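You operate a simulated robot arm through the tools that you are given. There is no shell and no other tool. Be economical: measure what you need, move in short steps, check, and stop when the job is done.

The job below is to be done with a simulated robot arm. You get a single attempt, and the scene is never put back.

## Task
Put the beaker on the white board.
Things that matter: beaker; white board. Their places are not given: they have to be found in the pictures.

The check looks at the end state, three seconds after you hand in, the way a careful person would. Anything else that was tipped, shoved, dropped, spilled or broken makes it a failure.

## Robot
A 6-joint arm with a two-finger parallel gripper, fixed in place. Base frame: the origin is at the foot of the arm, x ahead of it, y to its left, z up; the work surface is at about z = 880. Units: mm, degrees, N and s.
With the tool pointing down near the work surface it reaches from about 260 to 660 mm from the base axis. Its first joint turns from -66.0 to 66.0 degrees. Payload 2.9 kg.
Tool frame: the origin (TCP) lies between the finger pads and is the grasp point; the fingertips stand 30 mm ahead of it; z points along the fingers, y is the line along which they close. Largest opening 110 mm; finger width 20, thickness 10; the body of the gripper, 48 by 112 mm, starts 55 mm behind the TCP.
Orientation is that of the tool frame in the base frame, as a unit quaternion [w, x, y, z]. With the fingers straight down and closing along the base's y, the tool's x points along the base's -x, its y along +y and its z along -z.

## Interface
- The arm moves only by the tool move_arm. Its argument "rows" is a list of rows, each a list of 6 numbers: the shift along the base's x, y, z in mm, then the turn, a rotation vector about the base's x, y, z in rad. In form: [[tx, ty, tz, wx, wy, wz], ...]. A call has 1 to 12 rows; each row is the pose to reach, as a shift and turn from the pose commanded when the call began. "hand" is the finger opening in mm, from 0 to 110, set as the call begins (left out, the last holds). Each row takes 0.2 s and may step no farther than 50 mm and 8.6 degrees from the row before; otherwise, or with a gripper value out of range, the whole call is refused. A pose out of reach is approached as far as the arm can. The call stops where the force on the tool passes 40 N (or 10 N more than at its start, if that is more) or the arm is blocked; 0.2 s more then pass. Each finger travels about 108 mm/s and halts on what it meets, pressing with about 20 N; the grip force reading is that of the motor and also rises with nothing between the fingers. The clock runs only during rows and for 0.2 s after the last one: add rows that repeat a pose to give the fingers time. It gives the time, the measured TCP pose, the force on the tool (base axes), the opening and the grip force at its end, in the units of the frame above (readings bear some noise).
- Cameras (640 x 400 px; columns grow to the right, rows downward): "scene" is fixed at [90.8, 487.1, 1378.4]; the picture's right is [-0.40, -0.92, 0.00], its down [-0.68, 0.29, -0.67] and it looks along [0.62, -0.27, -0.74] (base axes); focal length 364 px, centre (320, 200). "wrist" rides on the gripper at [-36, 0, -57] in the tool frame; the picture's right is [0.00, -1.00, 0.00], its down [0.97, 0.00, -0.24] and it looks along [0.24, 0.00, 0.97] (tool axes); focal length 218 px, centre (320, 200).
- get_image(camera): a new picture of that camera. No time passes.
- measure_at(camera, pixels): there is no depth. For up to 12 entries [column, row, z] of the newest picture of that camera ("zoom" is the newest enlarged one), the place [x, y] in the base frame at which the ray of that pixel passes the height z, good to about 2 mm, but the place of the scene camera against the robot may be out by one fixed shift of up to 25 mm in any direction. No time passes.
- close_up(camera, box): a new picture of the part [left, top, right, bottom] of that camera's present view, enlarged. No time passes.
- finish_job(): hands the job in; it is judged then, once.

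Work in short steps. Measure before you move; look again where a grasp or a placing could have gone wrong, and mend it. You have 60 turns and 22 pictures in all, those below and enlarged ones among them. Open the gripper and draw the arm clear of the work before you hand the job in, unless the task says otherwise; then end with one line.

The tools are called after "Emit:" as name(argument=value, ...) on one line, values as JSON. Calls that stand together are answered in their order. move_arm: Moves the arm, as the interface text tells. Its arguments: {"type":"object","properties":{"rows":{"type":"array","items":{"type":"array","items":{"type":"number"}}},"hand":{"type":"number"}},"required":["rows"]} The other tools are called the same way: get_image (camera) takes a picture; measure_at (camera, pixels) gives the place at which the rays of pixels pass given heights; close_up (camera, box) takes an enlarged picture of a part of a camera's view; finish_job () hands the job in.

At the start:

```text
t: 0.0
eef_pos: [290.3, 252.0, 1118.5]
tool_rot: [0.0, 0.0, 1.0, 0.0]
force: [-0.9, -0.3, 0.4]
grip_width: 110.1
grip_force: 0.0
```

scene: 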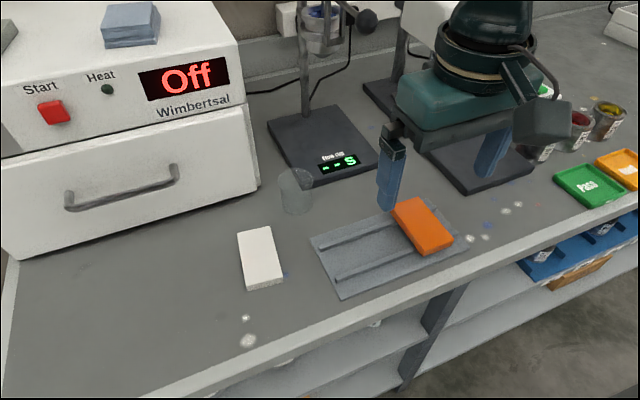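
wrist: 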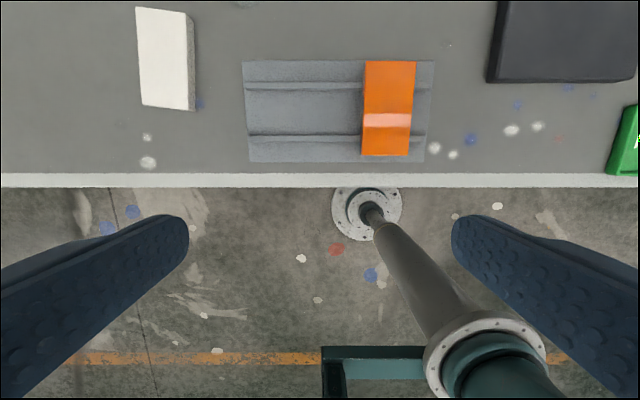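

The beaker seems to be the clear glass near scene (296,190), and the white board the white slab near (260,258). I take an enlarged look at both and measure roughly.

Emit:
close_up(camera="scene", box=[210, 140, 370, 300])

Emit:
measure_at(camera="scene", pixels=[[296, 212, 880], [296, 172, 950], [238, 234, 895], [271, 226, 895], [283, 283, 895], [247, 290, 880], [283, 289, 880]])

Emit:
measure_at(camera="wrist", pixels=[[135, 7, 895], [184, 13, 895], [187, 110, 895], [141, 104, 895], [195, 108, 880], [194, 18, 880]])

```text
2.50 times, centred on (290, 220) of scene
```

zoom: 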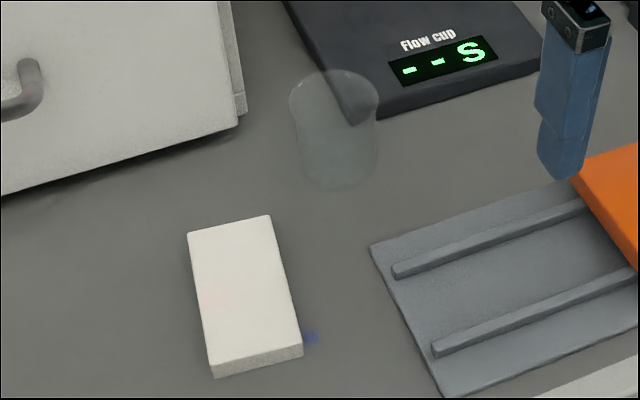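

```text
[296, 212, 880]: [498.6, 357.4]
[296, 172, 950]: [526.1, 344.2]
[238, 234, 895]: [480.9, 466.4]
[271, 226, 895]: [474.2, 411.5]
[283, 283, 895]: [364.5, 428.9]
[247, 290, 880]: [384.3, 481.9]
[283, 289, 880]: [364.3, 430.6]
```

```text
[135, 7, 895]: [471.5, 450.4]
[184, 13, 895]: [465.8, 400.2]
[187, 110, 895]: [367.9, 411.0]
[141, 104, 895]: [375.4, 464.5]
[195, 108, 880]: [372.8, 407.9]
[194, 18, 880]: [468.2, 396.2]
```

The board's centre by the wrist view is about (420, 431). The beaker isn't in the wrist view yet (its scene place is about (510,350)); I shift the arm forward and left at the same height to see it.

Emit:
move_arm(rows=[[30, 20, 0, 0, 0, 0], [60, 40, 0, 0, 0, 0], [90, 60, 0, 0, 0, 0], [110, 75, 0, 0, 0, 0], [110, 75, 0, 0, 0, 0]])

Emit:
get_image(camera="wrist")

Emit:
measure_at(camera="zoom", pixels=[[187, 234, 895], [270, 216, 895], [302, 346, 895], [211, 365, 895], [237, 127, 880], [300, 165, 880], [376, 165, 880], [338, 190, 880], [289, 95, 950], [379, 95, 950], [334, 68, 950], [334, 119, 950]])

```text
t: 1.2
eef_pos: [398.4, 324.6, 1116.2]
tool_rot: [0.0, 0.0, 1.0, 0.0]
force: [0.2, -0.5, 0.3]
grip_width: 109.8
grip_force: 0.0
```

```text
18 pictures are left
```

wrist: 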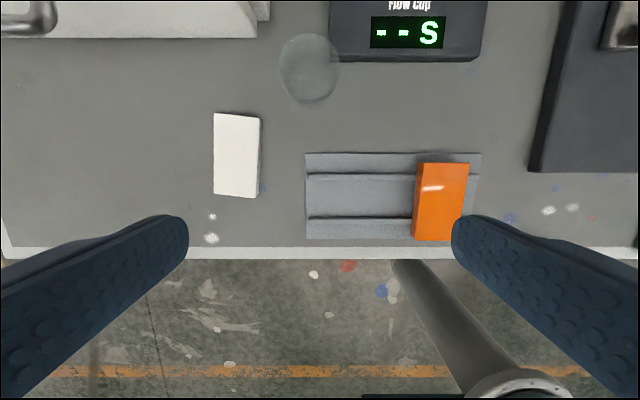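

```text
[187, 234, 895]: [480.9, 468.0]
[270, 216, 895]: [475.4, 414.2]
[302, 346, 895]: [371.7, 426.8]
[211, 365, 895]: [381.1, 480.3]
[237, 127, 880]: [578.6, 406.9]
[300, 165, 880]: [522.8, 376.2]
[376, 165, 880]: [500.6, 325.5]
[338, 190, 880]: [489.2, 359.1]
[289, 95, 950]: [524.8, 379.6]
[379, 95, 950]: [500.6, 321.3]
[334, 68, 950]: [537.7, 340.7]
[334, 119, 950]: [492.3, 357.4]
```

The beaker shows at wrist (308,70), with its base circle near row 75 and rim around row 65; the board at (237,155). I enlarge it and measure.

Emit:
close_up(camera="wrist", box=[200, 0, 392, 120])

Emit:
measure_at(camera="wrist", pixels=[[213, 113, 895], [260, 118, 895], [257, 197, 895], [213, 193, 895], [260, 38, 880], [330, 57, 890], [305, 153, 885]])

```text
3.33 times, centred on (296, 60) of wrist
```

zoom: 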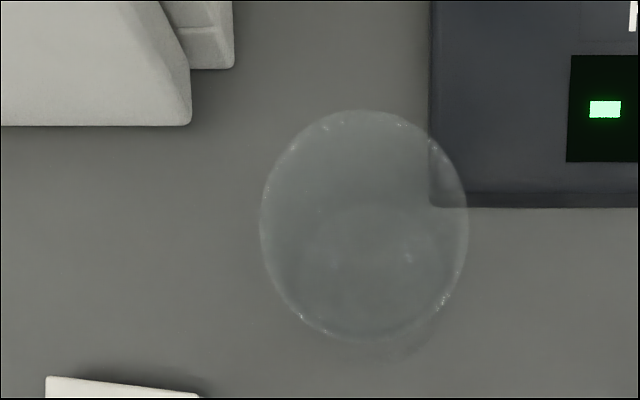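

```text
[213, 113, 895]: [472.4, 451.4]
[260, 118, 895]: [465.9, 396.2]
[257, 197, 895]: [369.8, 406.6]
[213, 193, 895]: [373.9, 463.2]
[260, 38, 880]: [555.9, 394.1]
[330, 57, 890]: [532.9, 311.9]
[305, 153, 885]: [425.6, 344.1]
```

Emit:
measure_at(camera="zoom", pixels=[[364, 225, 940], [364, 225, 950], [364, 225, 960], [260, 225, 950], [468, 225, 950], [364, 110, 950], [364, 340, 950], [390, 361, 880], [410, 350, 880], [434, 208, 880], [190, 126, 880], [430, 208, 900]])

```text
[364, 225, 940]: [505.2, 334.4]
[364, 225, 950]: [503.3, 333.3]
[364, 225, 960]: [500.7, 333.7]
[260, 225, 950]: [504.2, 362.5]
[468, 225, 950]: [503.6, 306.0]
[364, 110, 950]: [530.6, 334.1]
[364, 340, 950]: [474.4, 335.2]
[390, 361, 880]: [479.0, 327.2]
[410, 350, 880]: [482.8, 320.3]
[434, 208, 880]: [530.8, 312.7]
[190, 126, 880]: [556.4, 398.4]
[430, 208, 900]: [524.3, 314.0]
```

The beaker's rim centre is at about (503, 333), height about 70 mm, diameter about 56 mm; the Flow cup stand begins at x≈525 and the oven at x≈556, so closing along y leaves room. I go above it, with the hand at 90, then part of the way down.

Emit:
move_arm(rows=[[35, 3, 0, 0, 0, 0], [70, 6, 0, 0, 0, 0], [101, 7, 0, 0, 0, 0], [101, 7, -40, 0, 0, 0], [101, 7, -80, 0, 0, 0], [101, 7, -110, 0, 0, 0], [101, 7, -110, 0, 0, 0], [101, 7, -110, 0, 0, 0]], hand=90)

Emit:
get_image(camera="wrist")

Emit:
get_image(camera="scene")

```text
t: 3.0
eef_pos: [501.9, 334.9, 1006.2]
tool_rot: [0.0, 0.0, 1.0, 0.0]
force: [0.3, 0.2, 0.3]
grip_width: 90.1
grip_force: 0.0
```

```text
16 pictures are left
```

wrist: 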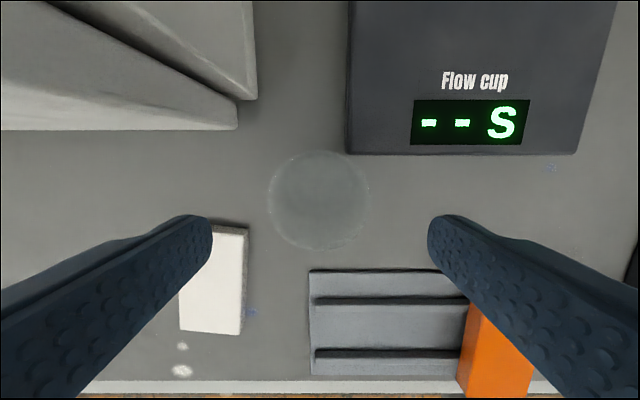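

```text
15 pictures are left
```

scene: 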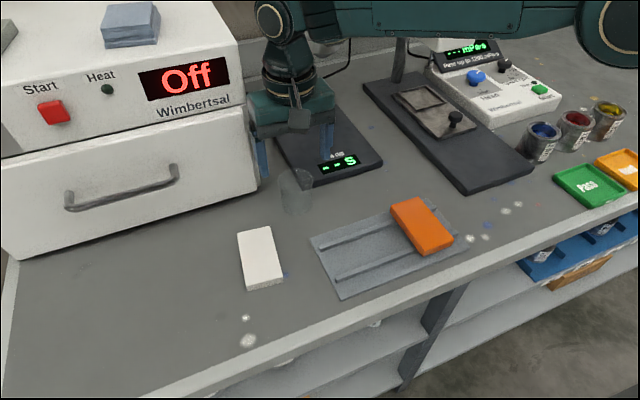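

The rim spans about columns 268–371 and rows 151–250 in the wrist view. I measure it, the nearby edges and the stand's pole before descending.

Emit:
measure_at(camera="wrist", pixels=[[319.5, 200.5, 950], [268, 200, 950], [371, 200, 950], [319, 151, 950], [319, 250, 950], [348, 154, 880], [238, 128, 880], [256, 98, 880], [319.5, 200.5, 940]])

Emit:
measure_at(camera="scene", pixels=[[305, 108, 895], [262, 178, 976], [327, 155, 976]])

Emit:
close_up(camera="scene", box=[216, 80, 376, 180])

```text
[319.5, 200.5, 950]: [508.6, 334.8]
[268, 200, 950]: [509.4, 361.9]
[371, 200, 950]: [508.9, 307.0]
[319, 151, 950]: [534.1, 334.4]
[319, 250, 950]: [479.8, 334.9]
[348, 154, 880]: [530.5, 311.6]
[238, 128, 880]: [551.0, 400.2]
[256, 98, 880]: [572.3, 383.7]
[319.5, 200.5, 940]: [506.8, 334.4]
```

```text
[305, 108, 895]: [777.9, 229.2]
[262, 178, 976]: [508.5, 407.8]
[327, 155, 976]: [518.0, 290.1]
```

```text
4.00 times, centred on (296, 130) of scene
```

zoom: 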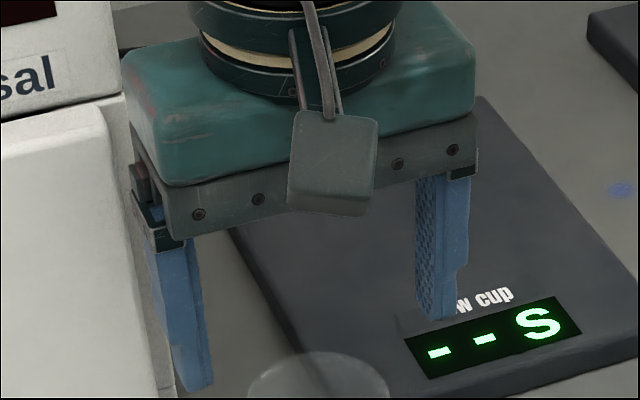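

Beaker centre is about (506.5, 334.6), so I shift x by +4 and descend to TCP z≈920 (tips about 10 mm over the surface), still open.

Emit:
move_arm(rows=[[4, 0, 0, 0, 0, 0], [4, 0, -25, 0, 0, 0], [4, 0, -50, 0, 0, 0], [4, 0, -70, 0, 0, 0], [4, 0, -86, 0, 0, 0], [4, 0, -86, 0, 0, 0]])

Emit:
get_image(camera="wrist")

Emit:
close_up(camera="scene", box=[216, 130, 376, 230])

```text
t: 4.4
eef_pos: [505.8, 332.5, 921.1]
tool_rot: [0.0, 0.0, 1.0, 0.0]
force: [-0.7, -0.2, 0.4]
grip_width: 90.2
grip_force: 0.1
```

```text
13 pictures are left
```

wrist: 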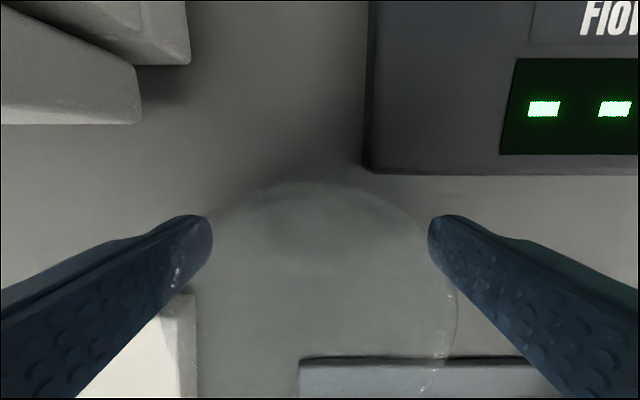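

```text
4.00 times, centred on (296, 180) of scene
```

zoom: 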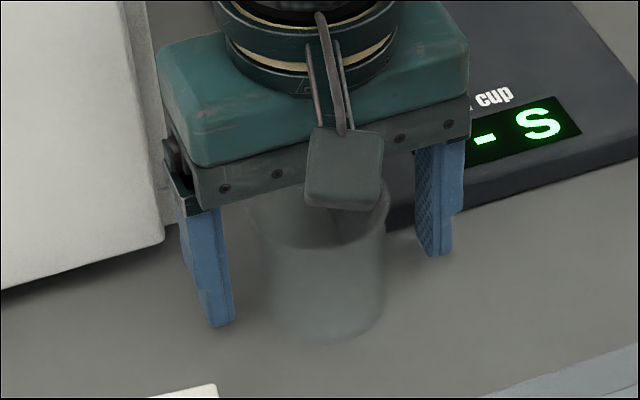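

The beaker stands between the fingers; I check the rim's far edge (wrist about (315,182)) and the sides to verify x centring before closing.

Emit:
measure_at(camera="wrist", pixels=[[315, 182, 950], [457, 300, 950], [315, 182, 945], [457, 300, 940], [440, 355, 940], [420, 390, 940], [215, 212, 940], [425, 212, 940]])

```text
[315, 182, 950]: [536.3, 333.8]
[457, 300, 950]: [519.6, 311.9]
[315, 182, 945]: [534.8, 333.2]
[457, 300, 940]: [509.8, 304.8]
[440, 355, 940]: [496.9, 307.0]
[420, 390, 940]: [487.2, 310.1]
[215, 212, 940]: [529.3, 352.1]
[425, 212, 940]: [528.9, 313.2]
```

Centre is near (507, 333), matching the TCP, so I close the fingers.

Emit:
move_arm(rows=[[0, 0, 0, 0, 0, 0], [0, 0, 0, 0, 0, 0], [0, 0, 0, 0, 0, 0], [0, 0, 0, 0, 0, 0]], hand=35)

```text
t: 5.4
eef_pos: [504.5, 332.3, 922.7]
tool_rot: [0.0, 0.0, 1.0, 0.0]
force: [0.2, -0.6, 0.5]
grip_width: 58.8
grip_force: 19.6
```

The fingers stopped at 58.8 mm with 19.6 N, so the beaker is held. I lift it 70 mm and look.

Emit:
move_arm(rows=[[0, 0, 8, 0, 0, 0], [0, 0, 20, 0, 0, 0], [0, 0, 35, 0, 0, 0], [0, 0, 50, 0, 0, 0], [0, 0, 62, 0, 0, 0], [0, 0, 70, 0, 0, 0], [0, 0, 70, 0, 0, 0]])

Emit:
close_up(camera="scene", box=[196, 90, 396, 215])

```text
t: 7.0
eef_pos: [505.0, 333.4, 992.5]
tool_rot: [0.0, 0.0, 1.0, -0.001]
force: [0.6, -0.6, 0.9]
grip_width: 58.8
grip_force: 19.8
```

```text
3.20 times, centred on (296, 152) of scene
```

zoom: 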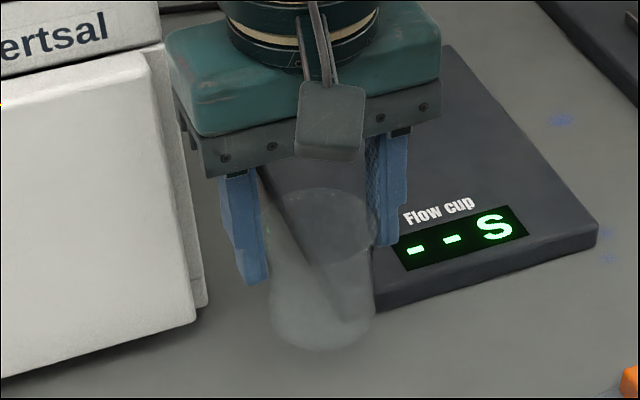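

The beaker is lifted and upright. I move at this height to above the board centre (420, 430), x first to stay clear of the oven.

Emit:
move_arm(rows=[[-12, 4, 0, 0, 0, 0], [-28, 12, 0, 0, 0, 0], [-44, 25, 0, 0, 0, 0], [-58, 40, 0, 0, 0, 0], [-70, 56, 0, 0, 0, 0], [-78, 71, 0, 0, 0, 0], [-82, 83, 0, 0, 0, 0], [-84, 91, 0, 0, 0, 0], [-85, 96, 0, 0, 0, 0], [-85, 96, 0, 0, 0, 0], [-85, 96, 0, 0, 0, 0]])

Emit:
get_image(camera="wrist")

Emit:
close_up(camera="scene", box=[160, 180, 352, 300])

```text
t: 9.4
eef_pos: [419.6, 428.6, 992.8]
tool_rot: [0.0, 0.001, 1.0, 0.0]
force: [-0.8, -0.5, 0.0]
grip_width: 58.7
grip_force: 20.1
```

```text
10 pictures are left
```

wrist: 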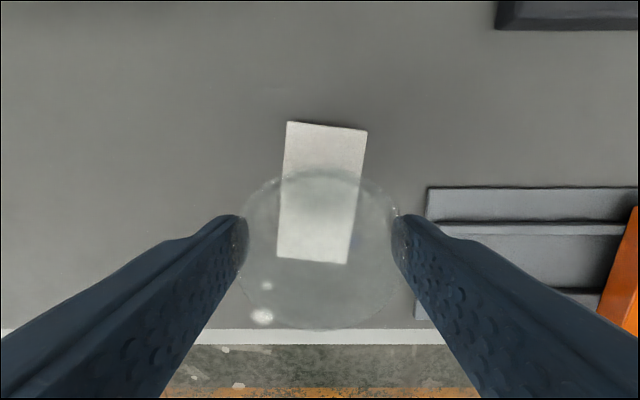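

```text
3.33 times, centred on (256, 240) of scene
```

zoom: 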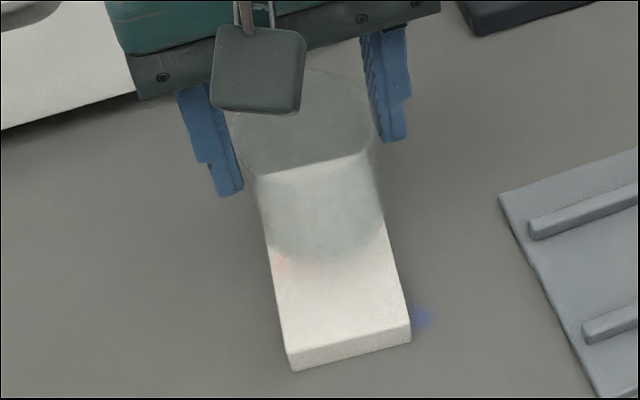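

Emit:
measure_at(camera="wrist", pixels=[[288, 122, 895], [367, 131, 895], [346, 264, 895], [277, 257, 895], [288, 122, 890], [346, 264, 890]])

```text
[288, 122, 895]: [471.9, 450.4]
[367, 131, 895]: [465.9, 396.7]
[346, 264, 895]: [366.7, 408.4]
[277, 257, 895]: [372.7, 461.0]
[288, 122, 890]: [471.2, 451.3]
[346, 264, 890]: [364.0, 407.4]
```

Board centre re-measured at (419.3, 429.1), matching the TCP. Contact is expected near TCP z≈937, so I descend to just above it, then in fine steps.

Emit:
move_arm(rows=[[0, 0, -12, 0, 0, 0], [0, 0, -26, 0, 0, 0], [0, 0, -38, 0, 0, 0], [0, 0, -46, 0, 0, 0], [0, 0, -50, 0, 0, 0], [0, 0, -50, 0, 0, 0]])

Emit:
close_up(camera="scene", box=[200, 200, 328, 300])

```text
t: 10.3
eef_pos: [422.1, 432.0, 964.4]
tool_rot: [0.008, 0.0, 1.0, 0.009]
force: [0.3, 0.9, 5.9]
grip_width: 59.1
grip_force: 19.7
stopped in row 4: the force on the tool passed its limit (the readings are from after the stop); the commanded pose is now the measured one
```

```text
4.00 times, centred on (264, 250) of scene
```

zoom: 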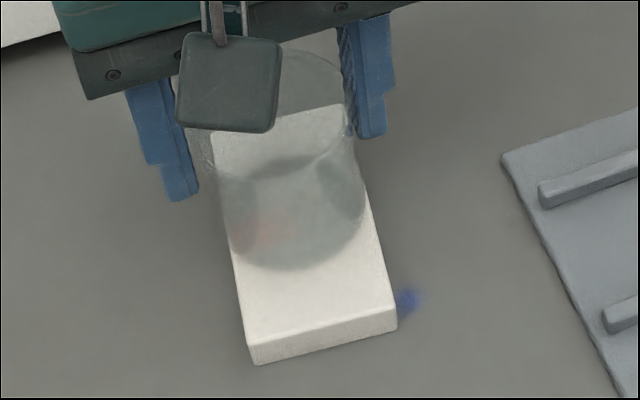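

The force limit tripped at z 964, well above what I expected: comparing pictures, the beaker slid about 28 mm down in the grip, and its base now touches the board. The board corner is unmoved (scene (283,282)). I check where the base stands, from both views.

Emit:
measure_at(camera="zoom", pixels=[[222, 222, 895], [365, 205, 895], [295, 270, 895], [397, 315, 895], [248, 349, 895], [211, 133, 895], [341, 105, 895]])

Emit:
get_image(camera="wrist")

```text
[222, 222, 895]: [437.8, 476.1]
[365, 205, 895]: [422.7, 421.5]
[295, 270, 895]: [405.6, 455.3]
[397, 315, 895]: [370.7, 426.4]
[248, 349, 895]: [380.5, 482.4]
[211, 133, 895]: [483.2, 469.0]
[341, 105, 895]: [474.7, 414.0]
```

```text
7 pictures are left
```

wrist: 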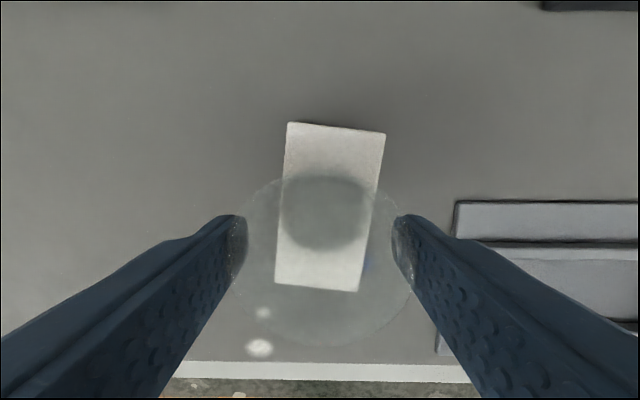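

Scene view, corrected by the board's offset, puts the base at about (422,431) if at board height, agreeing with the TCP. I check the same with the wrist view (base disc centre about (324,213)) and rim.

Emit:
measure_at(camera="wrist", pixels=[[324.5, 213, 897], [324.5, 213, 922], [279, 213, 897], [370, 213, 897], [324, 176, 897], [324, 250, 897], [288, 122, 895], [386, 133, 895], [358, 292, 895], [275, 283, 895], [324, 176, 965], [324, 345, 965]])

Emit:
close_up(camera="wrist", box=[220, 110, 420, 360])

```text
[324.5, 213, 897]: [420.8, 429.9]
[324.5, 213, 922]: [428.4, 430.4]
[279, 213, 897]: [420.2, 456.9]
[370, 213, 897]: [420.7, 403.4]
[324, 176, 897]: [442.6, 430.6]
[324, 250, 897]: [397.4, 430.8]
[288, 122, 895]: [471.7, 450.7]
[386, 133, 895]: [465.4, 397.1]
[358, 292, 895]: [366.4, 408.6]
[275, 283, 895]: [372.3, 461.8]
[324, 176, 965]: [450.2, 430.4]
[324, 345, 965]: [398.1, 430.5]
```

```text
1.60 times, centred on (320, 235) of wrist
```

zoom: 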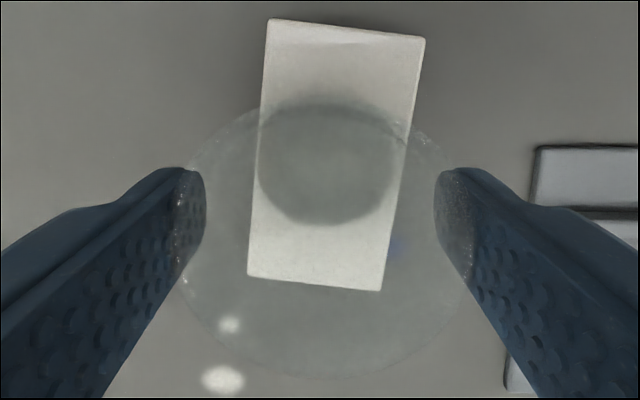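

Both views agree: the base disc, about 50 mm across, stands at (421,430) on the board centre with the rim right above it, so the beaker is upright on the board. I open the hand while holding still.

Emit:
move_arm(rows=[[0, 0, 0, 0, 0, 0], [0, 0, 0, 0, 0, 0], [0, 0, 0, 0, 0, 0]], hand=84)

Emit:
close_up(camera="scene", box=[200, 200, 328, 300])

```text
t: 11.1
eef_pos: [421.3, 431.9, 963.2]
tool_rot: [0.005, -0.001, 1.0, 0.007]
force: [0.1, -0.9, 1.0]
grip_width: 84.0
grip_force: 0.0
```

```text
4.00 times, centred on (264, 250) of scene
```

zoom: 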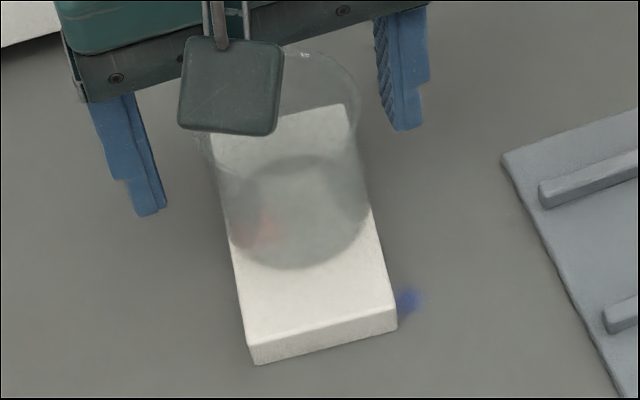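

The beaker stands by itself on the board, and both fingers are clear. I rise straight up and then draw back toward the base.

Emit:
move_arm(rows=[[0, 0, 15, 0, 0, 0], [0, 0, 40, 0, 0, 0], [0, 0, 70, 0, 0, 0], [0, 0, 105, 0, 0, 0], [0, 0, 140, 0, 0, 0], [-30, -25, 155, 0, 0, 0], [-60, -60, 155, 0, 0, 0], [-85, -100, 155, 0, 0, 0], [-105, -140, 155, 0, 0, 0], [-110, -170, 155, 0, 0, 0], [-110, -170, 155, 0, 0, 0]])

Emit:
get_image(camera="scene")

Emit:
close_up(camera="scene", box=[200, 200, 328, 300])

```text
t: 13.5
eef_pos: [313.3, 257.2, 1117.0]
tool_rot: [0.007, -0.001, 1.0, 0.006]
force: [-0.4, -0.1, 0.5]
grip_width: 84.0
grip_force: 0.0
```

```text
4 pictures are left
```

scene: 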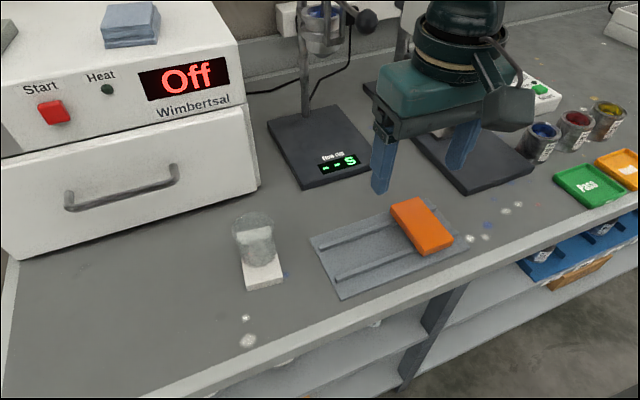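

```text
4.00 times, centred on (264, 250) of scene
```

zoom: 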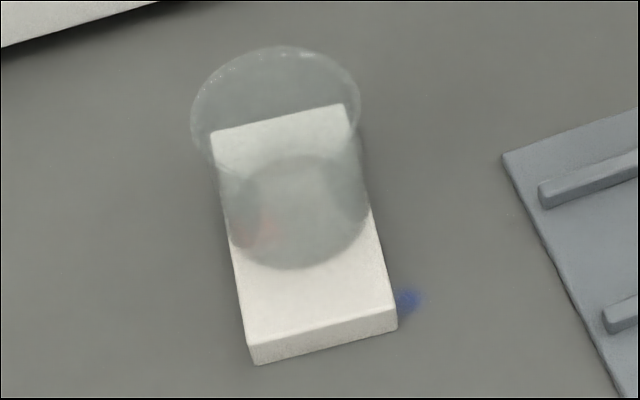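

The beaker stands upright in the middle of the white board, the arm is clear and nothing else has moved, so I hand in.

Emit:
finish_job()

```text
The job is handed in.
```

The beaker is standing upright in the middle of the white board. It slid about 28 mm down in the grip on the way and met the board harder than planned, but no damage shows in the pictures and nothing else was moved.
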